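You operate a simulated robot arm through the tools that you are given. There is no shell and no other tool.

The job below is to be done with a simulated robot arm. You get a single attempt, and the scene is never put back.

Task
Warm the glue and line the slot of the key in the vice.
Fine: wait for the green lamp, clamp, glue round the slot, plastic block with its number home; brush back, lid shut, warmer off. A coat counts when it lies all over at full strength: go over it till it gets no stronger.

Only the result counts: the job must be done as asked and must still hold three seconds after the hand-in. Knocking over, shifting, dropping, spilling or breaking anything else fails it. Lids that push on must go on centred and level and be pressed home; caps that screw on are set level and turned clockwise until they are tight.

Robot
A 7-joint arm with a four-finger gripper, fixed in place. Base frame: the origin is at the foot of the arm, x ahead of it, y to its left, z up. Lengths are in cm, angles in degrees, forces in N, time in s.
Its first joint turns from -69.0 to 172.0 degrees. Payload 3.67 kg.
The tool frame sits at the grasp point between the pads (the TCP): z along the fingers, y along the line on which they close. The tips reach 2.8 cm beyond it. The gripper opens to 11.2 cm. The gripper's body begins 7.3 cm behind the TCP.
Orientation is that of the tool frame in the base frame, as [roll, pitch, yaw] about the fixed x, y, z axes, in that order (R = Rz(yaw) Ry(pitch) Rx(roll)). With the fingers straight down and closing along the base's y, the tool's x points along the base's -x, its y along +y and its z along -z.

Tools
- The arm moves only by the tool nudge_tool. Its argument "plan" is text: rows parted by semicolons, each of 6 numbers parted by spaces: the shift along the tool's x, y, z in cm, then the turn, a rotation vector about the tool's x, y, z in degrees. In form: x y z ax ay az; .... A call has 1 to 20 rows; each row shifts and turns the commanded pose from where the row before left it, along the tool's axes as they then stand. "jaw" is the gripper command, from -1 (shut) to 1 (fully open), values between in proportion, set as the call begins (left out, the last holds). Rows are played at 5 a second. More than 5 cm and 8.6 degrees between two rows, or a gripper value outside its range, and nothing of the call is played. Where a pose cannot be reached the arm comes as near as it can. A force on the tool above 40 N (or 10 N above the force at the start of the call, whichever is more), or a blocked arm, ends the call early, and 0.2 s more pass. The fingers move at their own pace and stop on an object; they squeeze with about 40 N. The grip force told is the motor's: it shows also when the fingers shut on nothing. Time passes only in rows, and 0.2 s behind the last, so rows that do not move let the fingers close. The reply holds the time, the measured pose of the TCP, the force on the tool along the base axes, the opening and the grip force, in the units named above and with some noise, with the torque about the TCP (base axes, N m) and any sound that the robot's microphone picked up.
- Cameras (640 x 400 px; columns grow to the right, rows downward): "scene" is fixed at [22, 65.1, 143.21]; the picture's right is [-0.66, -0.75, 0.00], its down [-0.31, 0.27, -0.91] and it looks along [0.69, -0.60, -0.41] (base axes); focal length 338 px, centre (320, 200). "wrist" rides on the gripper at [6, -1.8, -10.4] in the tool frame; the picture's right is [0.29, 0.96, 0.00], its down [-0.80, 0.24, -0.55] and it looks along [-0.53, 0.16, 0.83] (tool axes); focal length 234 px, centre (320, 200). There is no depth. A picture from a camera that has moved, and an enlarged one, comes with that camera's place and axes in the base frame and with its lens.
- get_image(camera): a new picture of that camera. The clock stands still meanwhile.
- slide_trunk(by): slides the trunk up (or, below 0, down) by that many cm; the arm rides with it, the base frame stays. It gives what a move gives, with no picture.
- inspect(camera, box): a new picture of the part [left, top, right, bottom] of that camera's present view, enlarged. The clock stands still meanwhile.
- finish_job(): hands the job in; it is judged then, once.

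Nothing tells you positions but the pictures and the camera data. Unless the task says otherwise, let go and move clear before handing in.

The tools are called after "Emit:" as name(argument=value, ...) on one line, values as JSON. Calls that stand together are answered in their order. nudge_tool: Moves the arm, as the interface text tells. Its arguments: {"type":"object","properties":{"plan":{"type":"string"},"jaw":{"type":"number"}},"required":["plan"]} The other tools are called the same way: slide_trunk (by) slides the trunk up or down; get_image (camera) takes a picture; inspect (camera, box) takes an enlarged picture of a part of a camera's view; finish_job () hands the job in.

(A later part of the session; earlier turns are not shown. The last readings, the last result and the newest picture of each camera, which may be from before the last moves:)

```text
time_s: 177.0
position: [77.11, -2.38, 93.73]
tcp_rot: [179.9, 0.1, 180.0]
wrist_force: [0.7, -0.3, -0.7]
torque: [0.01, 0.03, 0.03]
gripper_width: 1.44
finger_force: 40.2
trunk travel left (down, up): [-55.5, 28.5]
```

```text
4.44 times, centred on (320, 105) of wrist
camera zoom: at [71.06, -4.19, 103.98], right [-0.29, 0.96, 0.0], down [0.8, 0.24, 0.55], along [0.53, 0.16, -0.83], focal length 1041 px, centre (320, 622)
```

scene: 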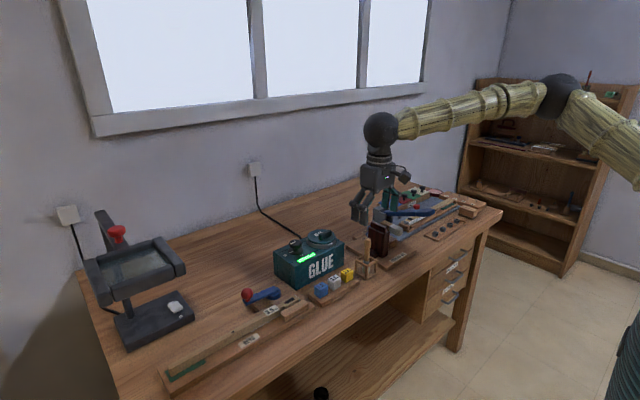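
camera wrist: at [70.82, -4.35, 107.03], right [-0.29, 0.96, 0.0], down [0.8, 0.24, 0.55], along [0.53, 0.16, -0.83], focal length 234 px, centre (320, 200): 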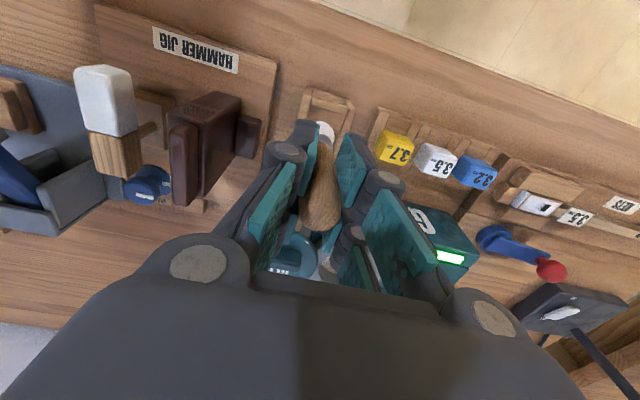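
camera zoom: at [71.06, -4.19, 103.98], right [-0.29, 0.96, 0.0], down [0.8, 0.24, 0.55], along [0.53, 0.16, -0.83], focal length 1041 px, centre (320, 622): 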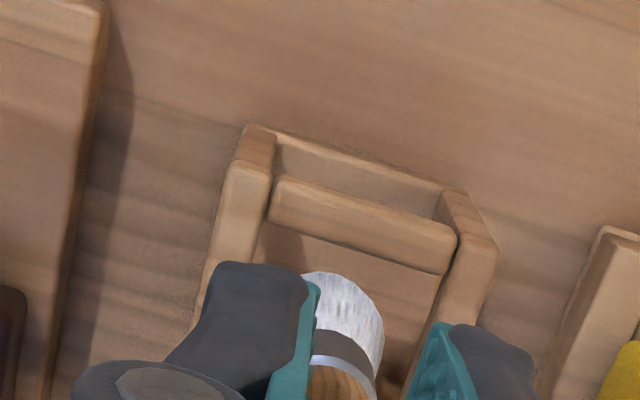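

Emit:
nudge_tool(plan="0 0 1 0 0 0; 0 0 1 0 0 0; 0 0 0.8 0 0 0; 0 0 0.3 0 0 0; 0 0 0 0 0 0")

Emit:
inspect(camera="scene", box=[340, 220, 400, 290])

```text
time_s: 178.2
position: [77.16, -2.28, 90.47]
tcp_rot: [-180.0, 0.0, -180.0]
wrist_force: [0.5, 0.7, 0.2]
torque: [-0.04, 0.0, 0.01]
gripper_width: 1.45
finger_force: 40.3
trunk travel left (down, up): [-55.5, 28.5]
```

```text
5.71 times, centred on (370, 255) of scene
camera zoom: at [22.0, 65.1, 143.21], right [-0.66, -0.75, 0.0], down [-0.31, 0.27, -0.91], along [0.69, -0.6, -0.41], focal length 1931 px, centre (34, -114)
```

zoom: 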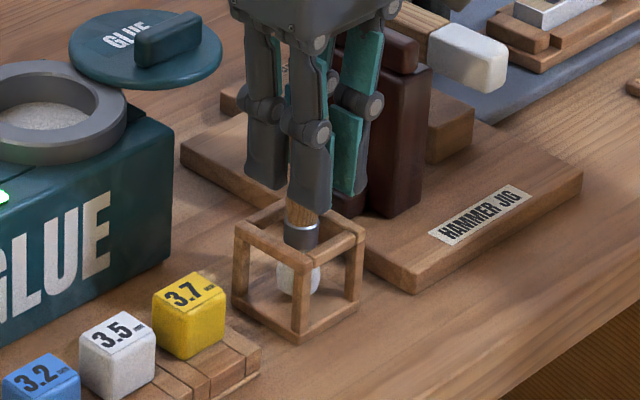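

Emit:
nudge_tool(plan="0 0 0.15 0 0 0; 0 0 0.15 0 0 0; 0 0 0.1 0 0 0; 0 0 0 0 0 0")

```text
time_s: 179.2
position: [77.22, -2.34, 90.13]
tcp_rot: [180.0, 0.0, -180.0]
wrist_force: [-0.2, -0.4, -0.4]
torque: [0.0, 0.01, -0.03]
gripper_width: 1.45
finger_force: 40.0
trunk travel left (down, up): [-55.5, 28.5]
```

Emit:
nudge_tool(plan="0 0 0.15 0 0 0; 0 0 0.15 0 0 0; 0 0 0 0 0 0")

Emit:
inspect(camera="scene", box=[340, 220, 400, 290])

```text
time_s: 180.0
position: [77.21, -2.37, 89.95]
tcp_rot: [180.0, 0.1, -179.9]
wrist_force: [1.2, -0.8, 8.3]
torque: [-0.06, -0.15, -0.02]
gripper_width: 1.47
finger_force: 39.8
trunk travel left (down, up): [-55.5, 28.5]
```

```text
5.71 times, centred on (370, 255) of scene
camera zoom: at [22.0, 65.1, 143.21], right [-0.66, -0.75, 0.0], down [-0.31, 0.27, -0.91], along [0.69, -0.6, -0.41], focal length 1931 px, centre (34, -114)
```

zoom: 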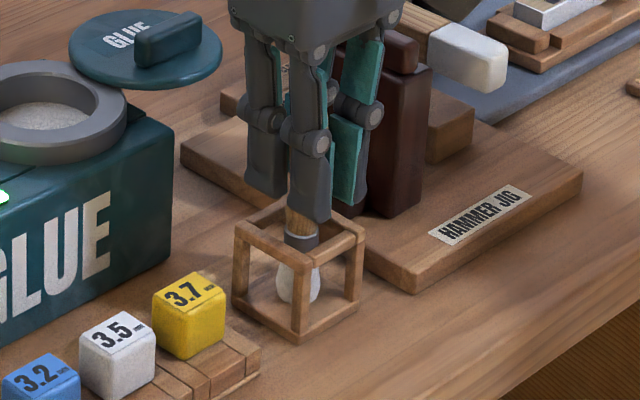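

The brush is on the cage floor (8 N). I'll ease off and open just enough to free it, then check that it stands.

Emit:
nudge_tool(plan="0 0 -0.08 0 0 0; 0 0 0 0 0 0")

Emit:
nudge_tool(plan="0 0 0 0 0 0; 0 0 0 0 0 0; 0 0 0 0 0 0", jaw=-0.5)

Emit:
inspect(camera="scene", box=[340, 220, 400, 290])

Emit:
inspect(camera="wrist", box=[270, 90, 370, 240])

```text
time_s: 180.6
position: [77.08, -2.32, 89.94]
tcp_rot: [180.0, 0.0, 180.0]
wrist_force: [2.4, 0.6, 6.3]
torque: [-0.04, -0.24, 0.01]
gripper_width: 1.44
finger_force: 40.1
trunk travel left (down, up): [-55.5, 28.5]
```

```text
time_s: 181.4
position: [77.17, -2.39, 89.92]
tcp_rot: [180.0, 0.0, 180.0]
wrist_force: [0.2, 0.1, -0.2]
torque: [-0.02, -0.02, 0.0]
gripper_width: 2.81
finger_force: 0.0
trunk travel left (down, up): [-55.5, 28.5]
```

```text
5.71 times, centred on (370, 255) of scene
camera zoom: at [22.0, 65.1, 143.21], right [-0.66, -0.75, 0.0], down [-0.31, 0.27, -0.91], along [0.69, -0.6, -0.41], focal length 1931 px, centre (34, -114)
```

zoom: 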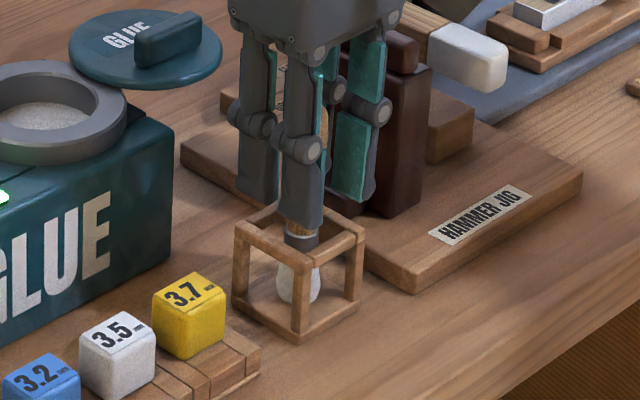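

```text
2.67 times, centred on (320, 165) of wrist
camera zoom: at [71.08, -4.16, 100.26], right [-0.29, 0.96, 0.0], down [0.8, 0.24, 0.55], along [0.53, 0.16, -0.83], focal length 624 px, centre (320, 293)
```

zoom: 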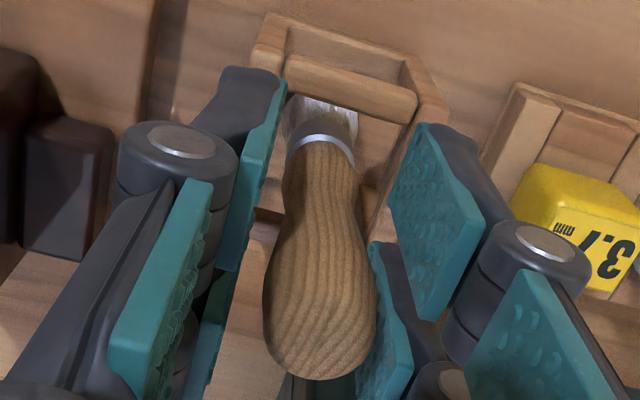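

Emit:
nudge_tool(plan="0 0 0 0 0 0; 0 0 -2 0 0 0; 0 0 -4 0 0 0; 0 0 -4 0 0 0; 0 0 -4 0 0 0; 0 0 0 0 0 0", jaw=0)

Emit:
inspect(camera="scene", box=[320, 200, 400, 290])

Emit:
get_image(camera="wrist")

```text
time_s: 182.8
position: [77.18, -2.41, 103.89]
tcp_rot: [180.0, 0.0, -180.0]
wrist_force: [0.2, -0.3, 0.2]
torque: [-0.03, 0.01, -0.02]
gripper_width: 5.6
finger_force: 0.1
trunk travel left (down, up): [-55.5, 28.5]
```

```text
4.44 times, centred on (360, 245) of scene
camera zoom: at [22.0, 65.1, 143.21], right [-0.66, -0.75, 0.0], down [-0.31, 0.27, -0.91], along [0.69, -0.6, -0.41], focal length 1502 px, centre (142, 0)
```

zoom: 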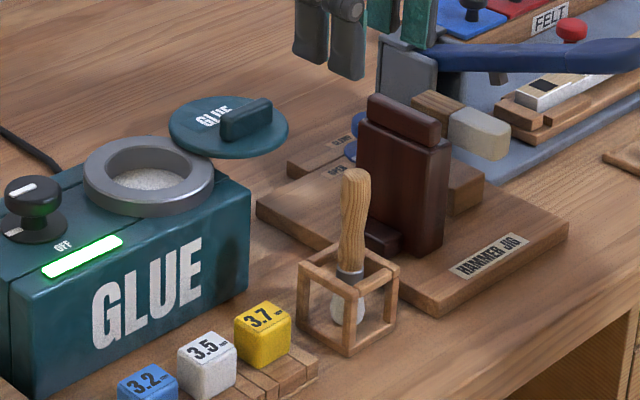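

```text
taken
camera wrist: at [71.15, -4.18, 114.25], right [-0.29, 0.96, 0.0], down [0.8, 0.24, 0.55], along [0.53, 0.16, -0.83], focal length 234 px, centre (320, 200)
```

wrist: 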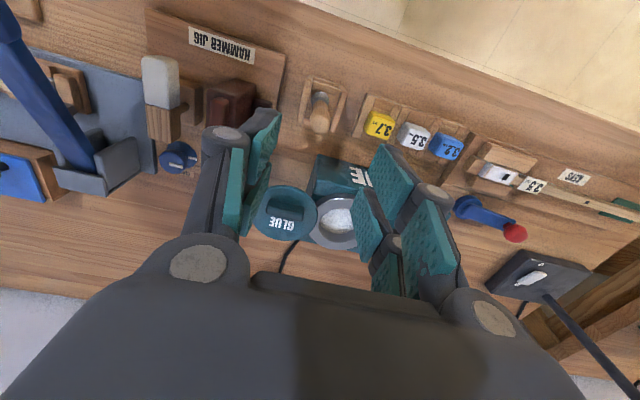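

The brush stands upright in its cage. Next is the white 3.5 block, near (77.2, 10.7, 83.6) between the yellow and blue ones. I'll take a closer look to measure the gaps.

Emit:
nudge_tool(plan="2.3 2.6 1.72 0 0 0; 2.3 2.6 1.72 0 0 0; 2.3 2.6 1.72 0 0 0; 2.3 2.6 1.72 0 0 0; 0 0 0 0 0 0", jaw=1)

Emit:
get_image(camera="wrist")

Emit:
inspect(camera="wrist", box=[250, 130, 410, 250])

Emit:
inspect(camera="scene", box=[305, 255, 365, 305])

```text
time_s: 184.0
position: [67.95, 7.94, 96.98]
tcp_rot: [179.9, 0.1, 179.9]
wrist_force: [0.5, -0.5, 0.0]
torque: [0.01, -0.01, -0.01]
gripper_width: 11.19
finger_force: 0.0
trunk travel left (down, up): [-55.5, 28.5]
```

```text
taken
camera wrist: at [61.94, 6.14, 107.29], right [-0.29, 0.96, 0.0], down [0.8, 0.24, 0.55], along [0.53, 0.16, -0.83], focal length 234 px, centre (320, 200)
```

wrist: 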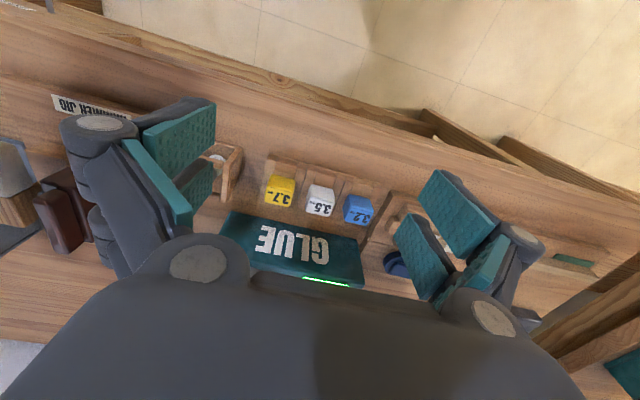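

```text
3.33 times, centred on (330, 190) of wrist
camera zoom: at [61.94, 6.14, 107.29], right [-0.29, 0.96, 0.0], down [0.8, 0.24, 0.55], along [0.53, 0.16, -0.83], focal length 781 px, centre (287, 233)
```

zoom: 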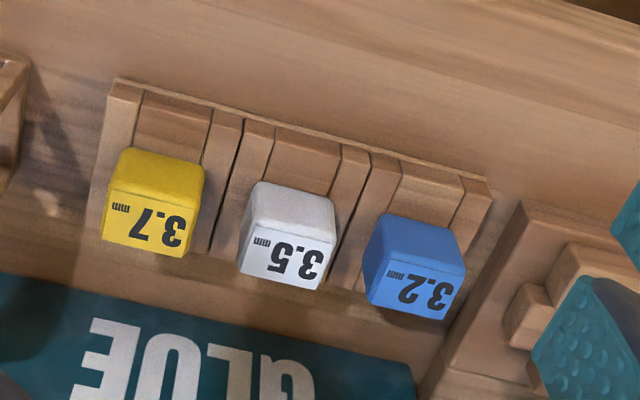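

```text
8.00 times, centred on (335, 280) of scene
camera zoom: at [22.0, 65.1, 143.21], right [-0.66, -0.75, 0.0], down [-0.31, 0.27, -0.91], along [0.69, -0.6, -0.41], focal length 2703 px, centre (200, -440)
```

zoom: 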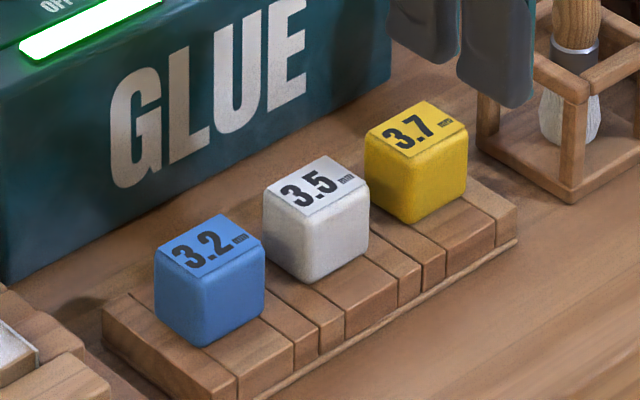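

The 3.5 block's top centre is at (77.47, 10.83, 84.33), about 3.0 × 2.2 cm, with 2 cm gaps to its neighbours. The fingers are paired prongs about ±1.75 cm off centre, so I'll offset the TCP to x≈75.75 to put one prong pair squarely on the block.

Emit:
nudge_tool(plan="-2.6 0.96 1.6 0 0 0; -2.6 0.96 1.6 0 0 0; -2.6 0.97 1.6 0 0 0; 0 0 0 0 0 0", jaw=-0.286)

Emit:
get_image(camera="wrist")

Emit:
inspect(camera="scene", box=[295, 220, 375, 310])

```text
time_s: 185.0
position: [75.8, 10.99, 92.2]
tcp_rot: [180.0, 0.0, -180.0]
wrist_force: [-0.7, -0.3, -0.8]
torque: [-0.02, -0.01, 0.03]
gripper_width: 4.01
finger_force: 0.1
trunk travel left (down, up): [-55.5, 28.5]
```

```text
taken
camera wrist: at [69.67, 9.12, 102.55], right [-0.29, 0.96, 0.0], down [0.8, 0.24, 0.55], along [0.53, 0.16, -0.83], focal length 234 px, centre (320, 200)
```

wrist: 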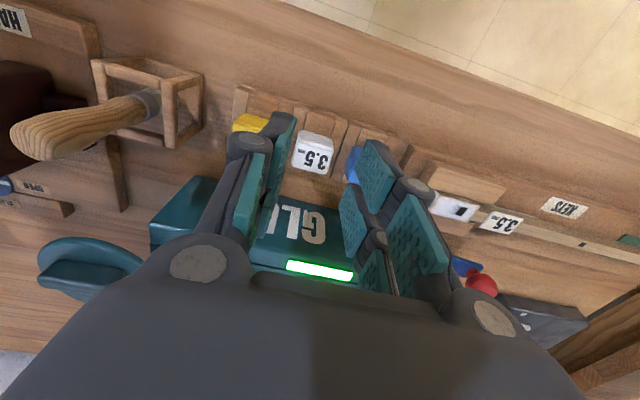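

```text
4.44 times, centred on (335, 265) of scene
camera zoom: at [22.0, 65.1, 143.21], right [-0.66, -0.75, 0.0], down [-0.31, 0.27, -0.91], along [0.69, -0.6, -0.41], focal length 1502 px, centre (253, -89)
```

zoom: 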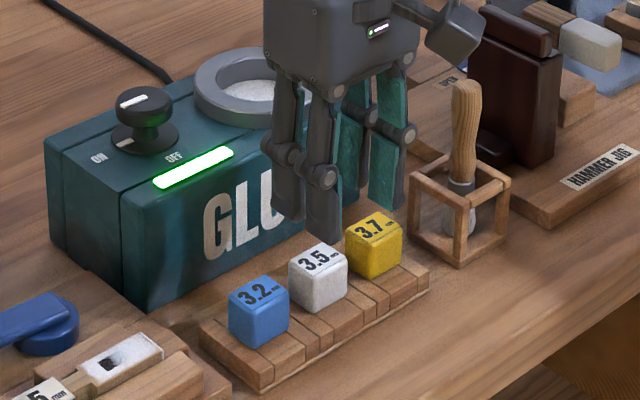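

Emit:
nudge_tool(plan="-0.05 -0.08 2.5 0 0 0; 0 0 2 0 0 0; 0 0 1 0 0 0; 0 0 0 0 0 0")

Emit:
inspect(camera="scene", box=[305, 235, 365, 305])

Emit:
inspect(camera="wrist", box=[240, 100, 400, 220])

```text
time_s: 186.0
position: [75.82, 10.76, 86.76]
tcp_rot: [180.0, -0.1, -180.0]
wrist_force: [-0.3, -0.9, -0.1]
torque: [0.06, -0.02, -0.03]
gripper_width: 3.99
finger_force: 0.0
trunk travel left (down, up): [-55.5, 28.5]
```

```text
5.71 times, centred on (335, 270) of scene
camera zoom: at [22.0, 65.1, 143.21], right [-0.66, -0.75, 0.0], down [-0.31, 0.27, -0.91], along [0.69, -0.6, -0.41], focal length 1931 px, centre (234, -200)
```

zoom: 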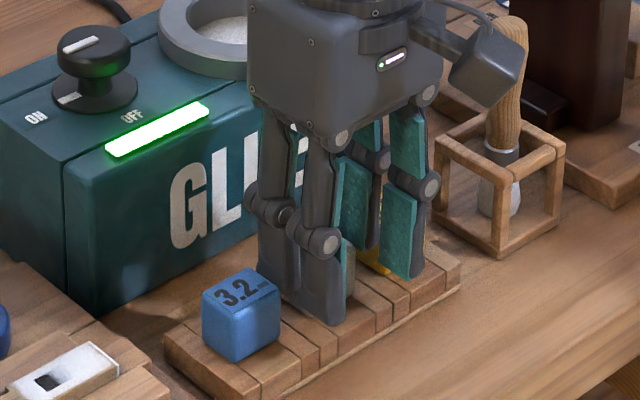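

```text
3.33 times, centred on (320, 160) of wrist
camera zoom: at [69.7, 9.08, 97.03], right [-0.29, 0.96, 0.0], down [0.8, 0.24, 0.55], along [0.53, 0.16, -0.83], focal length 781 px, centre (320, 333)
```

zoom: 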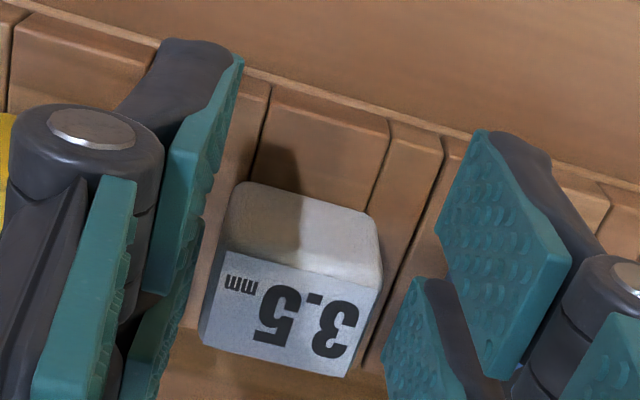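

Emit:
nudge_tool(plan="0 0 0.8 0 0 0; 0 0 0.5 0 0 0; 0 0 0 0 0 0")

Emit:
nudge_tool(plan="0 0 0 0 0 0; 0 0 0 0 0 0; 0 0 0 0 0 0", jaw=-1)

Emit:
inspect(camera="wrist", box=[240, 100, 400, 220])

Emit:
inspect(camera="scene", box=[305, 235, 365, 305])

```text
time_s: 186.8
position: [75.78, 10.81, 85.42]
tcp_rot: [-179.9, 0.1, 179.9]
wrist_force: [0.6, -1.6, 6.7]
torque: [0.2, -0.1, -0.04]
gripper_width: 3.95
finger_force: 0.1
trunk travel left (down, up): [-55.5, 28.5]
```

```text
time_s: 187.6
position: [75.93, 10.81, 85.39]
tcp_rot: [-179.9, 0.1, 180.0]
wrist_force: [0.1, -0.3, 0.1]
torque: [-0.03, 0.0, -0.01]
gripper_width: 3.08
finger_force: 39.8
trunk travel left (down, up): [-55.5, 28.5]
```

```text
3.33 times, centred on (320, 160) of wrist
camera zoom: at [69.71, 9.06, 95.77], right [-0.29, 0.96, 0.0], down [0.8, 0.24, 0.55], along [0.53, 0.16, -0.83], focal length 781 px, centre (320, 333)
```

zoom: 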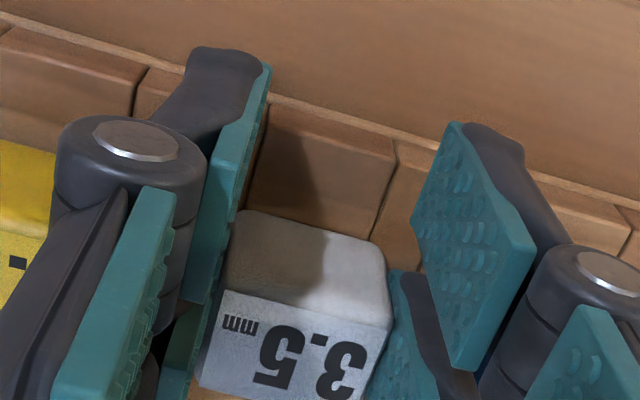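

```text
5.71 times, centred on (335, 270) of scene
camera zoom: at [22.0, 65.1, 143.21], right [-0.66, -0.75, 0.0], down [-0.31, 0.27, -0.91], along [0.69, -0.6, -0.41], focal length 1931 px, centre (234, -200)
```

zoom: 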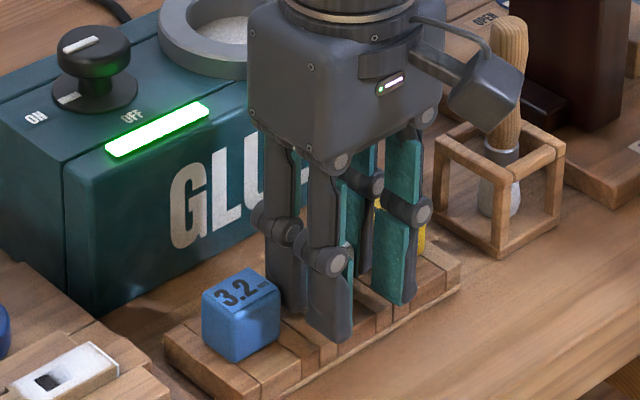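

The block is gripped (3.08 cm). I'll lift it straight up and look underneath.

Emit:
nudge_tool(plan="0 0 -0.3 0 0 0; 0 0 -0.5 0 0 0; 0 0 -1 0 0 0; 0 0 -2 0 0 0; 0 0 -2.5 0 0 0; 0 0 0 0 0 0")

Emit:
inspect(camera="scene", box=[290, 210, 370, 310])

Emit:
inspect(camera="wrist", box=[240, 80, 400, 220])

```text
time_s: 189.0
position: [75.83, 10.87, 91.74]
tcp_rot: [-179.9, 0.0, 180.0]
wrist_force: [0.0, -0.2, 0.3]
torque: [0.04, -0.02, 0.03]
gripper_width: 3.03
finger_force: 39.9
trunk travel left (down, up): [-55.5, 28.5]
```

```text
4.00 times, centred on (330, 260) of scene
camera zoom: at [22.0, 65.1, 143.21], right [-0.66, -0.75, 0.0], down [-0.31, 0.27, -0.91], along [0.69, -0.6, -0.41], focal length 1352 px, centre (280, -40)
```

zoom: 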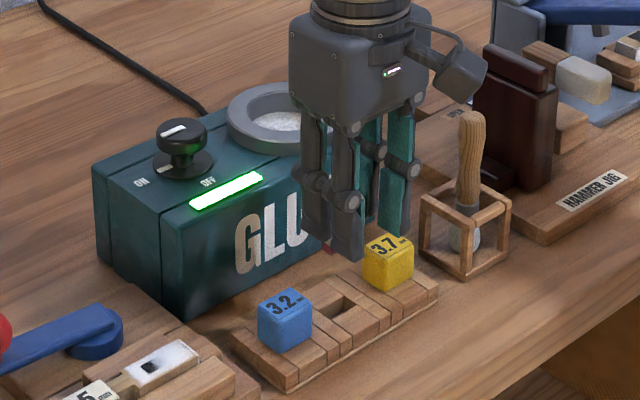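

```text
2.86 times, centred on (320, 150) of wrist
camera zoom: at [69.83, 9.03, 102.09], right [-0.29, 0.96, 0.0], down [0.8, 0.24, 0.55], along [0.53, 0.16, -0.83], focal length 669 px, centre (320, 343)
```

zoom: 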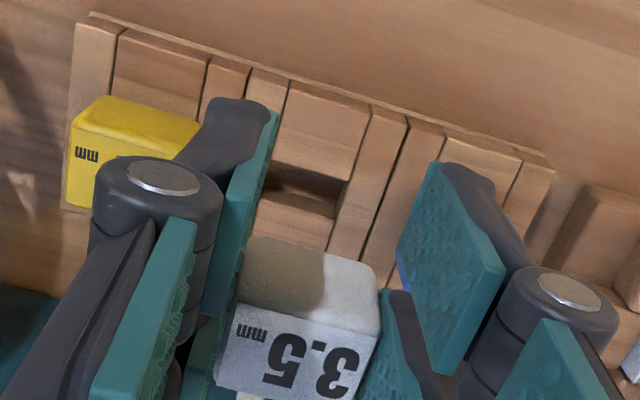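

Emit:
inspect(camera="scene", box=[320, 250, 360, 285])

Emit:
inspect(camera="scene", box=[324, 262, 364, 300])

```text
11.43 times, centred on (340, 268) of scene
camera zoom: at [22.0, 65.1, 143.21], right [-0.66, -0.75, 0.0], down [-0.31, 0.27, -0.91], along [0.69, -0.6, -0.41], focal length 3862 px, centre (91, -571)
```

zoom: 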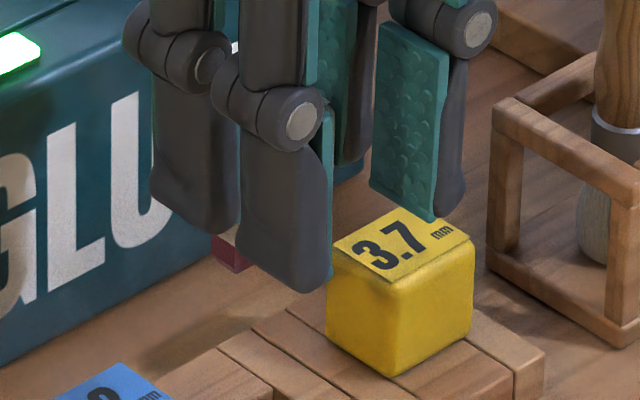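

```text
10.53 times, centred on (344, 281) of scene
camera zoom: at [22.0, 65.1, 143.21], right [-0.66, -0.75, 0.0], down [-0.31, 0.27, -0.91], along [0.69, -0.6, -0.41], focal length 3557 px, centre (67, -653)
```

zoom: 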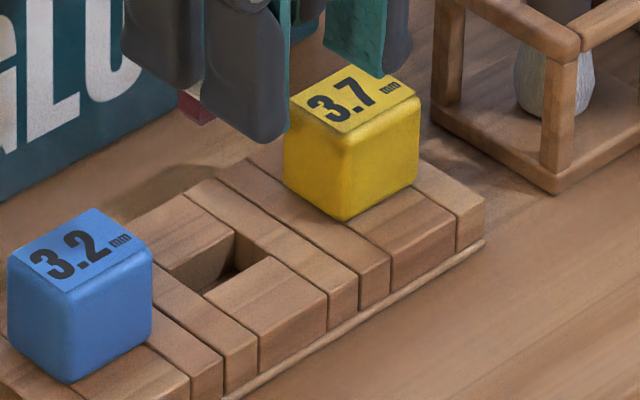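

The block carries a red-felted tongue about 2.2 × 1 cm that matches the key's slot. The tray hole is at (77.4, 10.84) and the slot at (78.88, 25.42). I'll carry the block over by that shift and check alignment above the slot.

Emit:
nudge_tool(plan="0 0 -1 0 0 0; -0.37 3.65 0 0 0 0; -0.37 3.65 0 0 0 0; -0.37 3.65 0 0 0 0; -0.37 3.63 0 0 0 0; 0 0 0 0 0 0")

Emit:
get_image(camera="wrist")

Emit:
inspect(camera="wrist", box=[240, 80, 400, 220])

Emit:
inspect(camera="scene", box=[250, 240, 320, 315])

```text
time_s: 190.4
position: [77.36, 25.27, 92.73]
tcp_rot: [-180.0, -0.1, 179.8]
wrist_force: [0.6, -0.2, -0.4]
torque: [0.01, 0.0, 0.01]
gripper_width: 3.04
finger_force: 39.8
trunk travel left (down, up): [-55.5, 28.5]
```

```text
taken
camera wrist: at [71.27, 23.54, 103.1], right [-0.29, 0.96, 0.0], down [0.8, 0.24, 0.55], along [0.53, 0.16, -0.83], focal length 234 px, centre (320, 200)
```

wrist: 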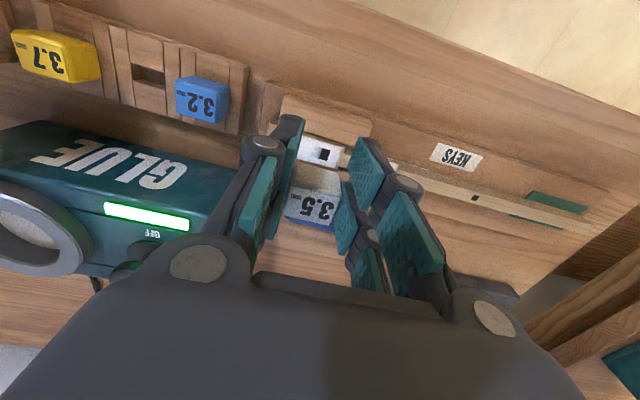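

```text
2.86 times, centred on (320, 150) of wrist
camera zoom: at [71.27, 23.54, 103.1], right [-0.29, 0.96, 0.0], down [0.8, 0.24, 0.55], along [0.53, 0.16, -0.83], focal length 669 px, centre (320, 343)
```

zoom: 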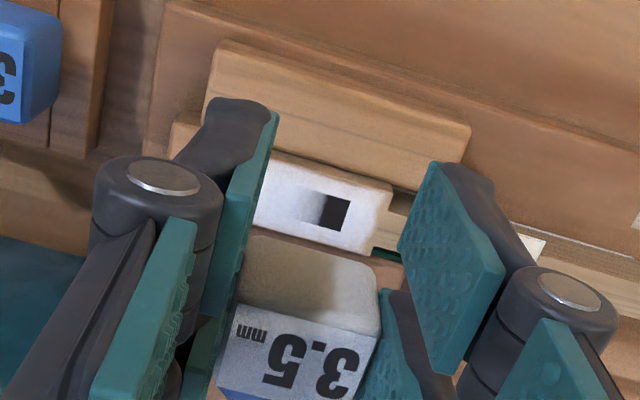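

```text
5.33 times, centred on (285, 278) of scene
camera zoom: at [22.0, 65.1, 143.21], right [-0.66, -0.75, 0.0], down [-0.31, 0.27, -0.91], along [0.69, -0.6, -0.41], focal length 1802 px, centre (507, -213)
```

zoom: 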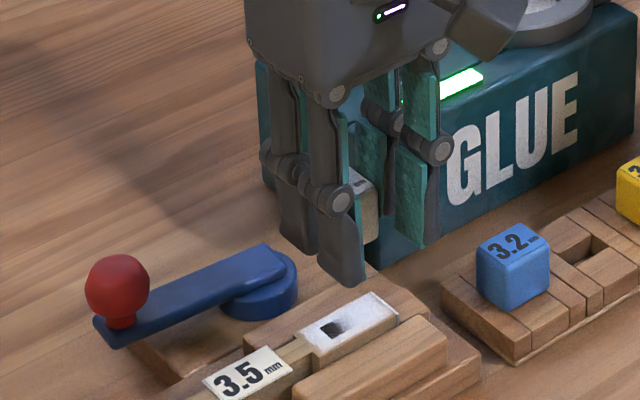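

Measured the same way, the tray hole is at (77.41, 10.88) and the slot at (78.81, 25.39), so I need a small −x correction. Then I'll lower carefully toward the slot.

Emit:
nudge_tool(plan="0.16 0.04 1 0 0 0; 0 0 1.5 0 0 0; 0 0 0.6 0 0 0; 0 0 0 0 0 0")

Emit:
inspect(camera="wrist", box=[240, 80, 400, 220])

Emit:
inspect(camera="scene", box=[260, 260, 310, 315])

```text
time_s: 191.4
position: [77.14, 25.48, 89.62]
tcp_rot: [180.0, 0.0, 180.0]
wrist_force: [-0.2, 0.2, 0.3]
torque: [0.0, -0.02, 0.0]
gripper_width: 3.07
finger_force: 39.9
trunk travel left (down, up): [-55.5, 28.5]
```

```text
2.86 times, centred on (320, 150) of wrist
camera zoom: at [71.08, 23.64, 100.0], right [-0.29, 0.96, 0.0], down [0.8, 0.24, 0.55], along [0.53, 0.16, -0.83], focal length 669 px, centre (320, 343)
```

zoom: 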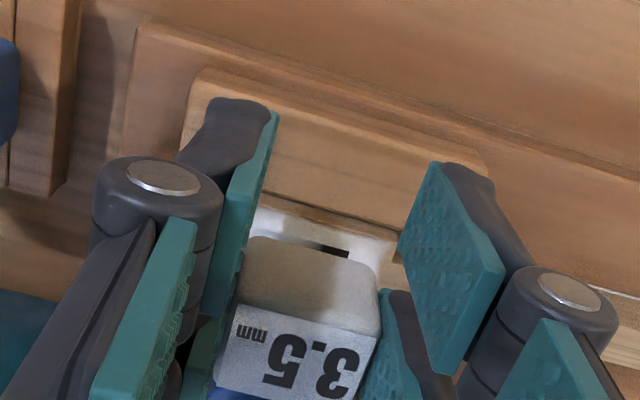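

```text
7.27 times, centred on (285, 288) of scene
camera zoom: at [22.0, 65.1, 143.21], right [-0.66, -0.75, 0.0], down [-0.31, 0.27, -0.91], along [0.69, -0.6, -0.41], focal length 2458 px, centre (574, -436)
```

zoom: 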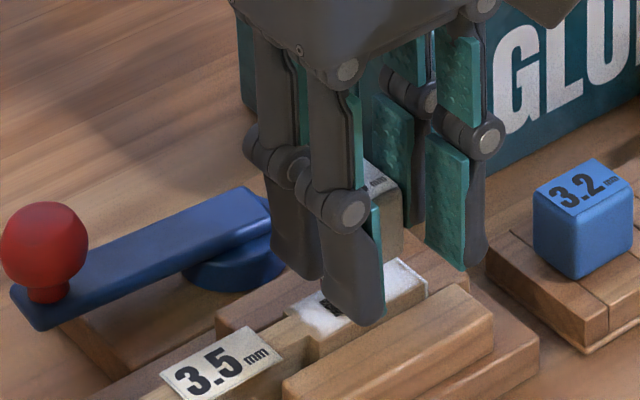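

Emit:
nudge_tool(plan="0 -0.05 0.3 0 0 0; 0 0 0.3 0 0 0; 0 0 0.2 0 0 0; 0 0 0 0 0 0")

Emit:
inspect(camera="wrist", box=[280, 100, 380, 200])

```text
time_s: 192.4
position: [77.17, 25.5, 88.83]
tcp_rot: [-179.9, 0.0, -179.9]
wrist_force: [0.5, 0.1, -0.3]
torque: [0.01, 0.02, -0.04]
gripper_width: 3.04
finger_force: 39.9
trunk travel left (down, up): [-55.5, 28.5]
```

```text
4.00 times, centred on (330, 150) of wrist
camera zoom: at [71.11, 23.61, 99.19], right [-0.29, 0.96, 0.0], down [0.8, 0.24, 0.55], along [0.53, 0.16, -0.83], focal length 937 px, centre (280, 400)
```

zoom: 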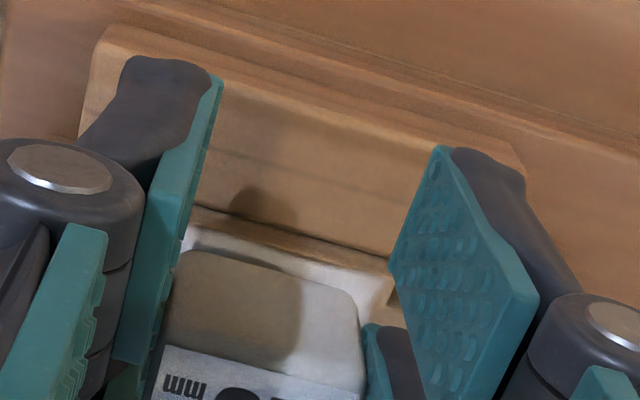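

Emit:
nudge_tool(plan="0 0 0.15 0 0 0; 0 0 0.15 0 0 0; 0 0 0.15 0 0 0; 0 0 0 0 0 0")

Emit:
inspect(camera="scene", box=[260, 260, 310, 315])

```text
time_s: 193.4
position: [77.14, 25.45, 88.3]
tcp_rot: [179.9, -0.1, 180.0]
wrist_force: [-0.6, 0.3, 2.4]
torque: [0.0, -0.04, 0.01]
gripper_width: 3.07
finger_force: 39.8
trunk travel left (down, up): [-55.5, 28.5]
```

```text
7.27 times, centred on (285, 288) of scene
camera zoom: at [22.0, 65.1, 143.21], right [-0.66, -0.75, 0.0], down [-0.31, 0.27, -0.91], along [0.69, -0.6, -0.41], focal length 2458 px, centre (574, -436)
```

zoom: 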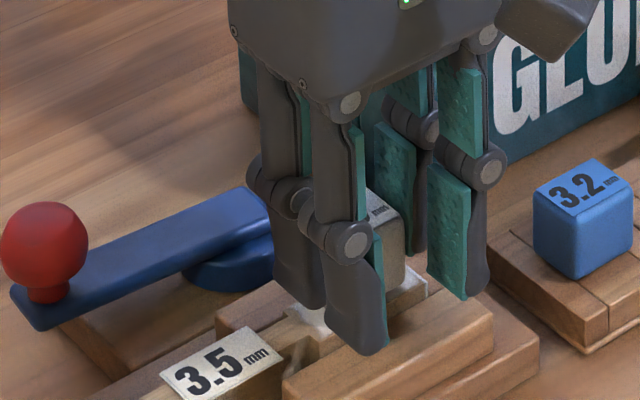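

Emit:
nudge_tool(plan="0 0 0.1 0 0 0; 0 0 0 0 0 0")

Emit:
nudge_tool(plan="0 0 0.1 0 0 0; 0 0 0 0 0 0")

```text
time_s: 194.0
position: [77.09, 25.22, 88.23]
tcp_rot: [180.0, 0.0, 180.0]
wrist_force: [-0.1, 0.6, 2.8]
torque: [0.05, -0.02, -0.02]
gripper_width: 3.04
finger_force: 40.2
trunk travel left (down, up): [-55.5, 28.5]
```

```text
time_s: 194.6
position: [77.18, 25.23, 88.21]
tcp_rot: [180.0, 0.0, -180.0]
wrist_force: [-1.0, 0.5, 2.8]
torque: [0.04, 0.03, 0.03]
gripper_width: 3.04
finger_force: 40.0
trunk travel left (down, up): [-55.5, 28.5]
```

Emit:
nudge_tool(plan="0 0 0.1 0 0 0; 0 0 0.1 0 0 0; 0 0 0 0 0 0")

Emit:
inspect(camera="scene", box=[260, 260, 310, 315])

Emit:
inspect(camera="wrist", box=[280, 100, 380, 200])

```text
time_s: 195.4
position: [77.15, 25.52, 88.04]
tcp_rot: [-179.9, 0.0, -179.9]
wrist_force: [-2.3, -1.9, 4.9]
torque: [-0.08, 0.0, 0.01]
gripper_width: 3.04
finger_force: 40.3
trunk travel left (down, up): [-55.5, 28.5]
```

```text
7.27 times, centred on (285, 288) of scene
camera zoom: at [22.0, 65.1, 143.21], right [-0.66, -0.75, 0.0], down [-0.31, 0.27, -0.91], along [0.69, -0.6, -0.41], focal length 2458 px, centre (574, -436)
```

zoom: 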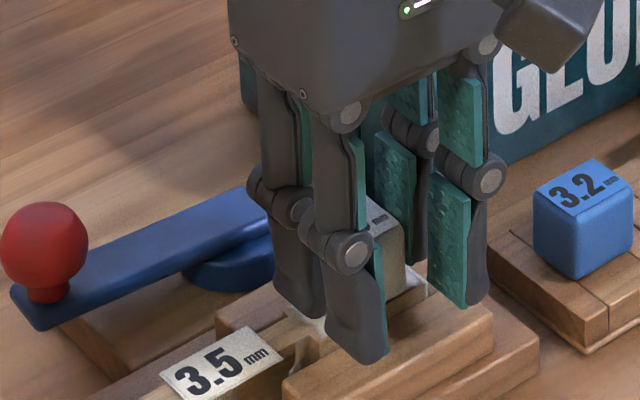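

```text
4.00 times, centred on (330, 150) of wrist
camera zoom: at [71.05, 23.63, 98.36], right [-0.29, 0.96, 0.0], down [0.8, 0.24, 0.55], along [0.53, 0.16, -0.83], focal length 937 px, centre (280, 400)
```

zoom: 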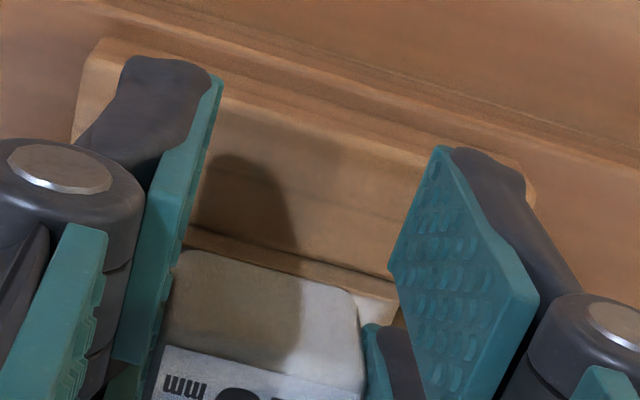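

Emit:
nudge_tool(plan="0 0 0.1 0 0 0; 0 0 0.1 0 0 0; 0 0 0 0 0 0")

Emit:
nudge_tool(plan="0 0 0.1 0 0 0; 0 0 0.1 0 0 0; 0 0 0 0 0 0")

Emit:
inspect(camera="wrist", box=[280, 100, 380, 200])

```text
time_s: 196.2
position: [77.06, 25.42, 88.04]
tcp_rot: [179.9, 0.1, 179.9]
wrist_force: [1.8, 0.7, 16.6]
torque: [-0.08, -0.36, 0.03]
gripper_width: 3.05
finger_force: 39.8
trunk travel left (down, up): [-55.5, 28.5]
```

```text
time_s: 197.0
position: [77.25, 25.49, 87.94]
tcp_rot: [179.8, 0.3, 180.0]
wrist_force: [8.6, 3.7, 38.7]
torque: [0.09, -0.98, 0.07]
gripper_width: 3.09
finger_force: 40.0
trunk travel left (down, up): [-55.5, 28.5]
```

```text
4.00 times, centred on (330, 150) of wrist
camera zoom: at [70.96, 23.6, 98.27], right [-0.29, 0.96, 0.0], down [0.8, 0.24, 0.56], along [0.53, 0.16, -0.83], focal length 937 px, centre (280, 400)
```

zoom: 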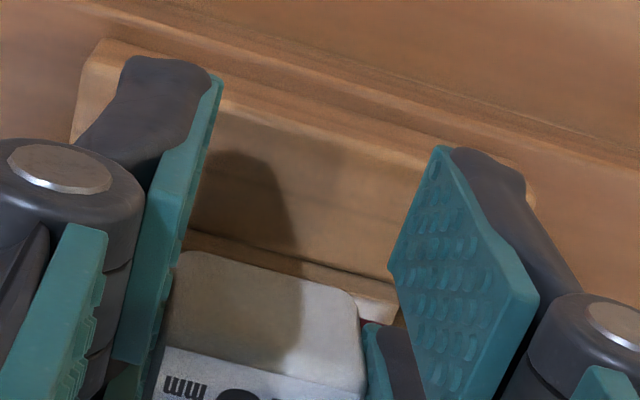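

Emit:
inspect(camera="scene", box=[270, 270, 310, 305])

Emit:
inspect(camera="wrist", box=[310, 150, 370, 200])

```text
11.43 times, centred on (290, 288) of scene
camera zoom: at [22.0, 65.1, 143.21], right [-0.66, -0.75, 0.0], down [-0.31, 0.27, -0.91], along [0.69, -0.6, -0.41], focal length 3862 px, centre (663, -800)
```

zoom: 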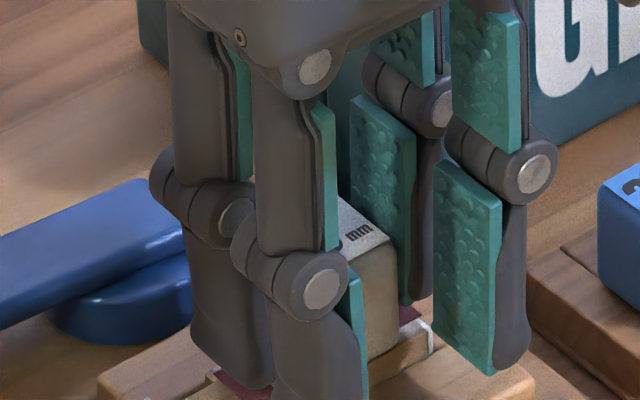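

```text
8.00 times, centred on (340, 175) of wrist
camera zoom: at [70.96, 23.6, 98.27], right [-0.29, 0.96, 0.0], down [0.8, 0.24, 0.56], along [0.53, 0.16, -0.83], focal length 1873 px, centre (160, 400)
```

zoom: 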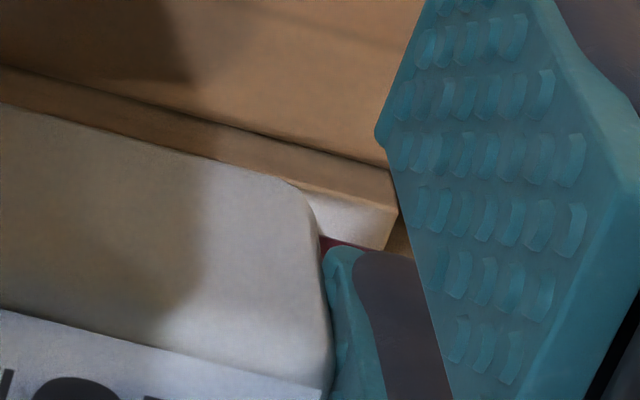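

Force rose to 39 N, so the block has bottomed, and red felt now shows around its base on the key. I'll relax, release the block and inspect.

Emit:
nudge_tool(plan="0 0 -0.2 0 -0.2 0; 0 0 0 0 0 0")

Emit:
nudge_tool(plan="0 0 0 0 0 0; 0 0 0 0 0 0; 0 0 0 0 0 0", jaw=-0.286)

Emit:
nudge_tool(plan="0 0 -2 0 0 0; 0 0 -3 0 0 0; 2 0 -3 0 0 0; 2 0 -3 0 0 0; 0 0 0 0 0 0")

Emit:
inspect(camera="scene", box=[260, 260, 310, 315])

Emit:
inspect(camera="wrist", box=[260, 80, 400, 220])

```text
time_s: 197.6
position: [77.02, 25.36, 88.07]
tcp_rot: [-180.0, 0.3, -180.0]
wrist_force: [10.7, 5.0, 31.8]
torque: [0.19, -0.85, 0.1]
gripper_width: 3.06
finger_force: 39.9
trunk travel left (down, up): [-55.5, 28.5]
```

```text
time_s: 198.4
position: [77.02, 25.39, 87.87]
tcp_rot: [-179.9, 0.2, -180.0]
wrist_force: [0.2, -0.4, 0.4]
torque: [-0.01, -0.02, 0.0]
gripper_width: 4.01
finger_force: 0.0
trunk travel left (down, up): [-55.5, 28.5]
```

```text
time_s: 199.6
position: [72.96, 25.4, 98.81]
tcp_rot: [180.0, 0.3, 180.0]
wrist_force: [0.2, -0.9, -0.7]
torque: [-0.01, 0.02, 0.0]
gripper_width: 3.99
finger_force: 0.0
trunk travel left (down, up): [-55.5, 28.5]
```

```text
7.27 times, centred on (285, 288) of scene
camera zoom: at [22.0, 65.1, 143.21], right [-0.66, -0.75, 0.0], down [-0.31, 0.27, -0.91], along [0.69, -0.6, -0.41], focal length 2458 px, centre (574, -436)
```

zoom: 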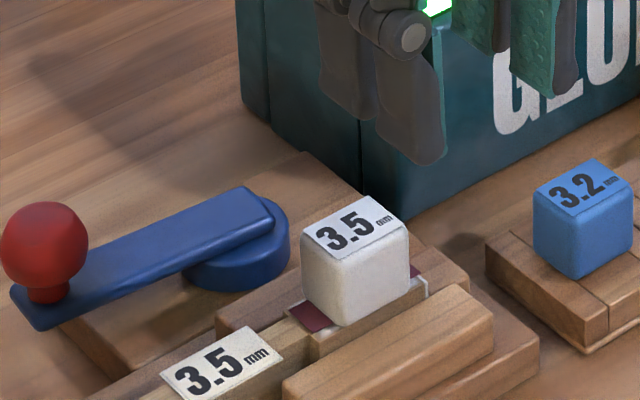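

```text
2.86 times, centred on (330, 150) of wrist
camera zoom: at [66.94, 23.62, 109.13], right [-0.29, 0.96, 0.0], down [0.8, 0.24, 0.56], along [0.53, 0.16, -0.83], focal length 669 px, centre (291, 343)
```

zoom: 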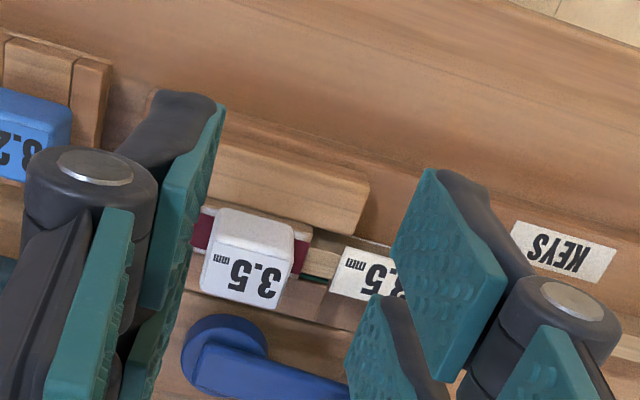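

Emit:
inspect(camera="scene", box=[270, 275, 310, 310])

Emit:
inspect(camera="wrist", box=[290, 110, 350, 160])

```text
11.43 times, centred on (290, 292) of scene
camera zoom: at [22.0, 65.1, 143.21], right [-0.66, -0.75, 0.0], down [-0.31, 0.27, -0.91], along [0.69, -0.6, -0.41], focal length 3862 px, centre (663, -857)
```

zoom: 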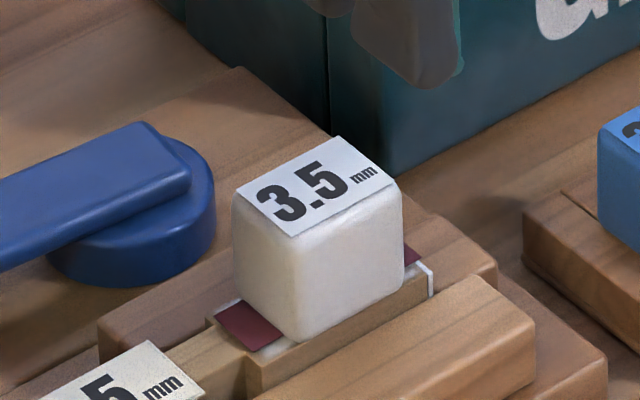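

```text
8.00 times, centred on (320, 135) of wrist
camera zoom: at [66.94, 23.62, 109.13], right [-0.29, 0.96, 0.0], down [0.8, 0.24, 0.56], along [0.53, 0.16, -0.83], focal length 1873 px, centre (320, 720)
```

zoom: 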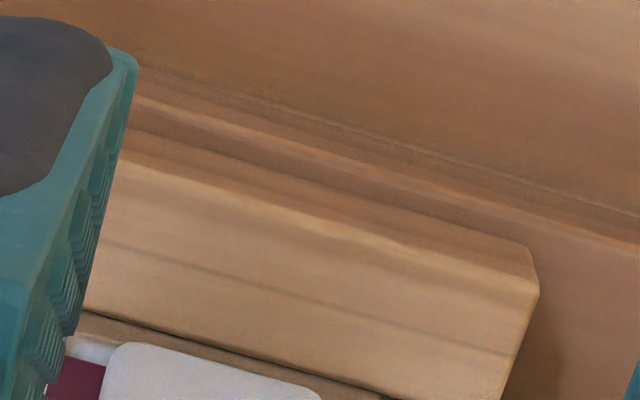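

The block sits flush with the red lining under it. I'll press once on its top with closed fingers to be sure it is home.

Emit:
nudge_tool(plan="0 0 0 0 0.25 0; -2 0 2 0 0 0; -2.08 0 2.5 0 0 0; 0 0 2.5 0 0 0; 0 0 1 0 0 0; 0 0 0 0 0 0", jaw=-1)

Emit:
inspect(camera="scene", box=[260, 250, 310, 315])

```text
time_s: 201.0
position: [77.22, 25.34, 90.8]
tcp_rot: [180.0, -0.1, -180.0]
wrist_force: [0.2, -0.2, 0.5]
torque: [-0.01, -0.01, -0.01]
gripper_width: 0.0
finger_force: 35.9
trunk travel left (down, up): [-55.5, 28.5]
```

```text
6.15 times, centred on (285, 282) of scene
camera zoom: at [22.0, 65.1, 143.21], right [-0.66, -0.75, 0.0], down [-0.31, 0.27, -0.91], along [0.69, -0.6, -0.41], focal length 2080 px, centre (535, -308)
```

zoom: 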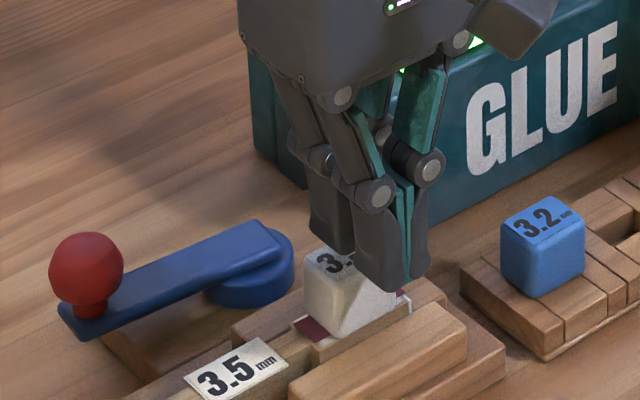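

Emit:
nudge_tool(plan="0.1 0 0.5 0 0 0; 0 0 0.3 0 0 0; 0 0 0.2 0 0 0; 0 0 0 0 0 0")

Emit:
nudge_tool(plan="0 0 0.1 0 0 0; 0 0 0.1 0 0 0; 0 0 0 0 0 0")

```text
time_s: 202.0
position: [77.02, 25.49, 89.74]
tcp_rot: [180.0, 0.0, -180.0]
wrist_force: [-0.8, -0.5, 1.0]
torque: [-0.01, -0.01, -0.02]
gripper_width: 0.0
finger_force: 35.7
trunk travel left (down, up): [-55.5, 28.5]
```

```text
time_s: 202.8
position: [77.08, 25.52, 89.62]
tcp_rot: [-180.0, 0.0, -180.0]
wrist_force: [0.1, 1.0, 7.8]
torque: [0.04, -0.18, 0.05]
gripper_width: 0.6
finger_force: 35.7
trunk travel left (down, up): [-55.5, 28.5]
```

Emit:
nudge_tool(plan="0 0 0.1 0 0 0; 0 0 0.1 0 0 0; 0 0 0 0 0 0")

Emit:
inspect(camera="scene", box=[260, 250, 310, 315])

```text
time_s: 203.6
position: [77.08, 25.43, 89.63]
tcp_rot: [179.9, 0.2, 179.9]
wrist_force: [4.9, 3.5, 24.9]
torque: [0.08, -0.59, 0.05]
gripper_width: 0.61
finger_force: 36.1
trunk travel left (down, up): [-55.5, 28.5]
```

```text
6.15 times, centred on (285, 282) of scene
camera zoom: at [22.0, 65.1, 143.21], right [-0.66, -0.75, 0.0], down [-0.31, 0.27, -0.91], along [0.69, -0.6, -0.41], focal length 2080 px, centre (535, -308)
```

zoom: 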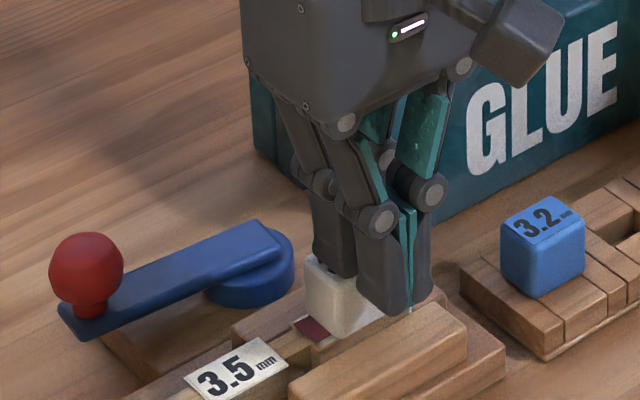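

The block doesn't move under 25 N, so it is home. I'll rise, turn the gripper to yaw 90 and go to the lid's bar at its open position (88.45, −3.5).

Emit:
nudge_tool(plan="0 0 -0.5 0 0.2 0; 0 0 -3 0 0 0; 0 0 -4 0 0 0; 0 0 -4 0 0 0; 0 0 -2 0 0 0; 0 0 0 0 0 0")

Emit:
nudge_tool(plan="0 0 0 0 0 7.5; 0 0 0 0 0 7.5; 0 0 0 0 0 7.5; 0 0 0 0 0 7.5; 0 0 0 0 0 7.5; 0 0 0 0 0 7.5; 0 0 0 0 0 7.5; 0 0 0 0 0 7.5; 0 0 0 0 0 7.5; 0 0 0 0 0 7.5; 0 0 0 0 0 7.5; 0 0 0 0 0 7.5; 0 0 0 0 0 0", jaw=-0.2)

Emit:
nudge_tool(plan="-4.13 1.63 0 0 0 0; -4.13 1.63 0 0 0 0; -4.13 1.63 0 0 0 0; -4.13 1.63 0 0 0 0; -4.13 1.63 0 0 0 0; -4.13 1.63 0 0 0 0; -4.13 1.63 0 0 0 0; 0 0 0 0 0 0")

Emit:
inspect(camera="scene", box=[260, 270, 310, 315])

Emit:
get_image(camera="wrist")

```text
time_s: 205.0
position: [77.09, 25.52, 102.92]
tcp_rot: [180.0, -0.3, 179.9]
wrist_force: [-0.6, 0.1, 0.1]
torque: [-0.02, -0.03, -0.01]
gripper_width: 0.0
finger_force: 35.5
trunk travel left (down, up): [-55.5, 28.5]
```

```text
time_s: 207.8
position: [77.13, 25.48, 102.96]
tcp_rot: [-179.8, 0.0, 89.8]
wrist_force: [-0.7, -0.2, -0.3]
torque: [0.01, 0.02, -0.02]
gripper_width: 4.46
finger_force: 0.1
trunk travel left (down, up): [-55.5, 28.5]
```

```text
time_s: 209.6
position: [88.55, -3.25, 102.85]
tcp_rot: [-179.8, 0.0, 90.0]
wrist_force: [1.2, 0.3, 0.3]
torque: [0.0, 0.05, -0.03]
gripper_width: 4.47
finger_force: 0.1
trunk travel left (down, up): [-55.5, 28.5]
```

```text
8.89 times, centred on (285, 292) of scene
camera zoom: at [22.0, 65.1, 143.21], right [-0.66, -0.75, 0.0], down [-0.31, 0.27, -0.91], along [0.69, -0.6, -0.41], focal length 3004 px, centre (631, -622)
```

zoom: 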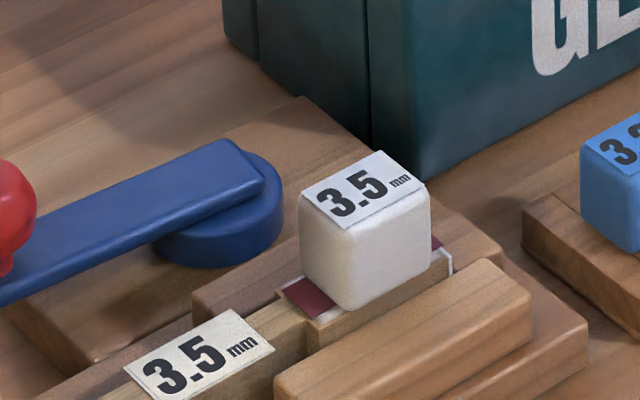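

```text
taken
camera wrist: at [86.62, 2.72, 113.26], right [0.96, 0.29, 0.0], down [0.24, -0.8, 0.55], along [0.16, -0.53, -0.83], focal length 234 px, centre (320, 200)
```

wrist: 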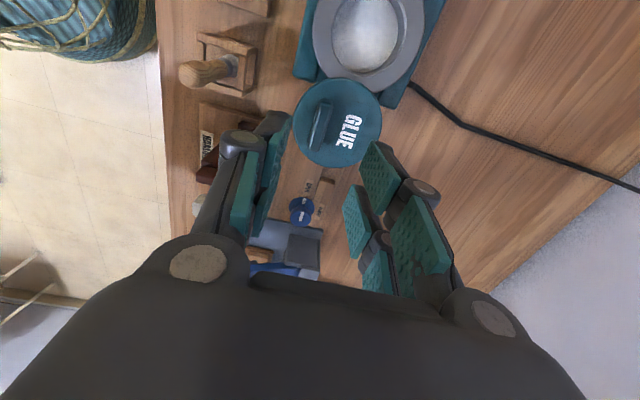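

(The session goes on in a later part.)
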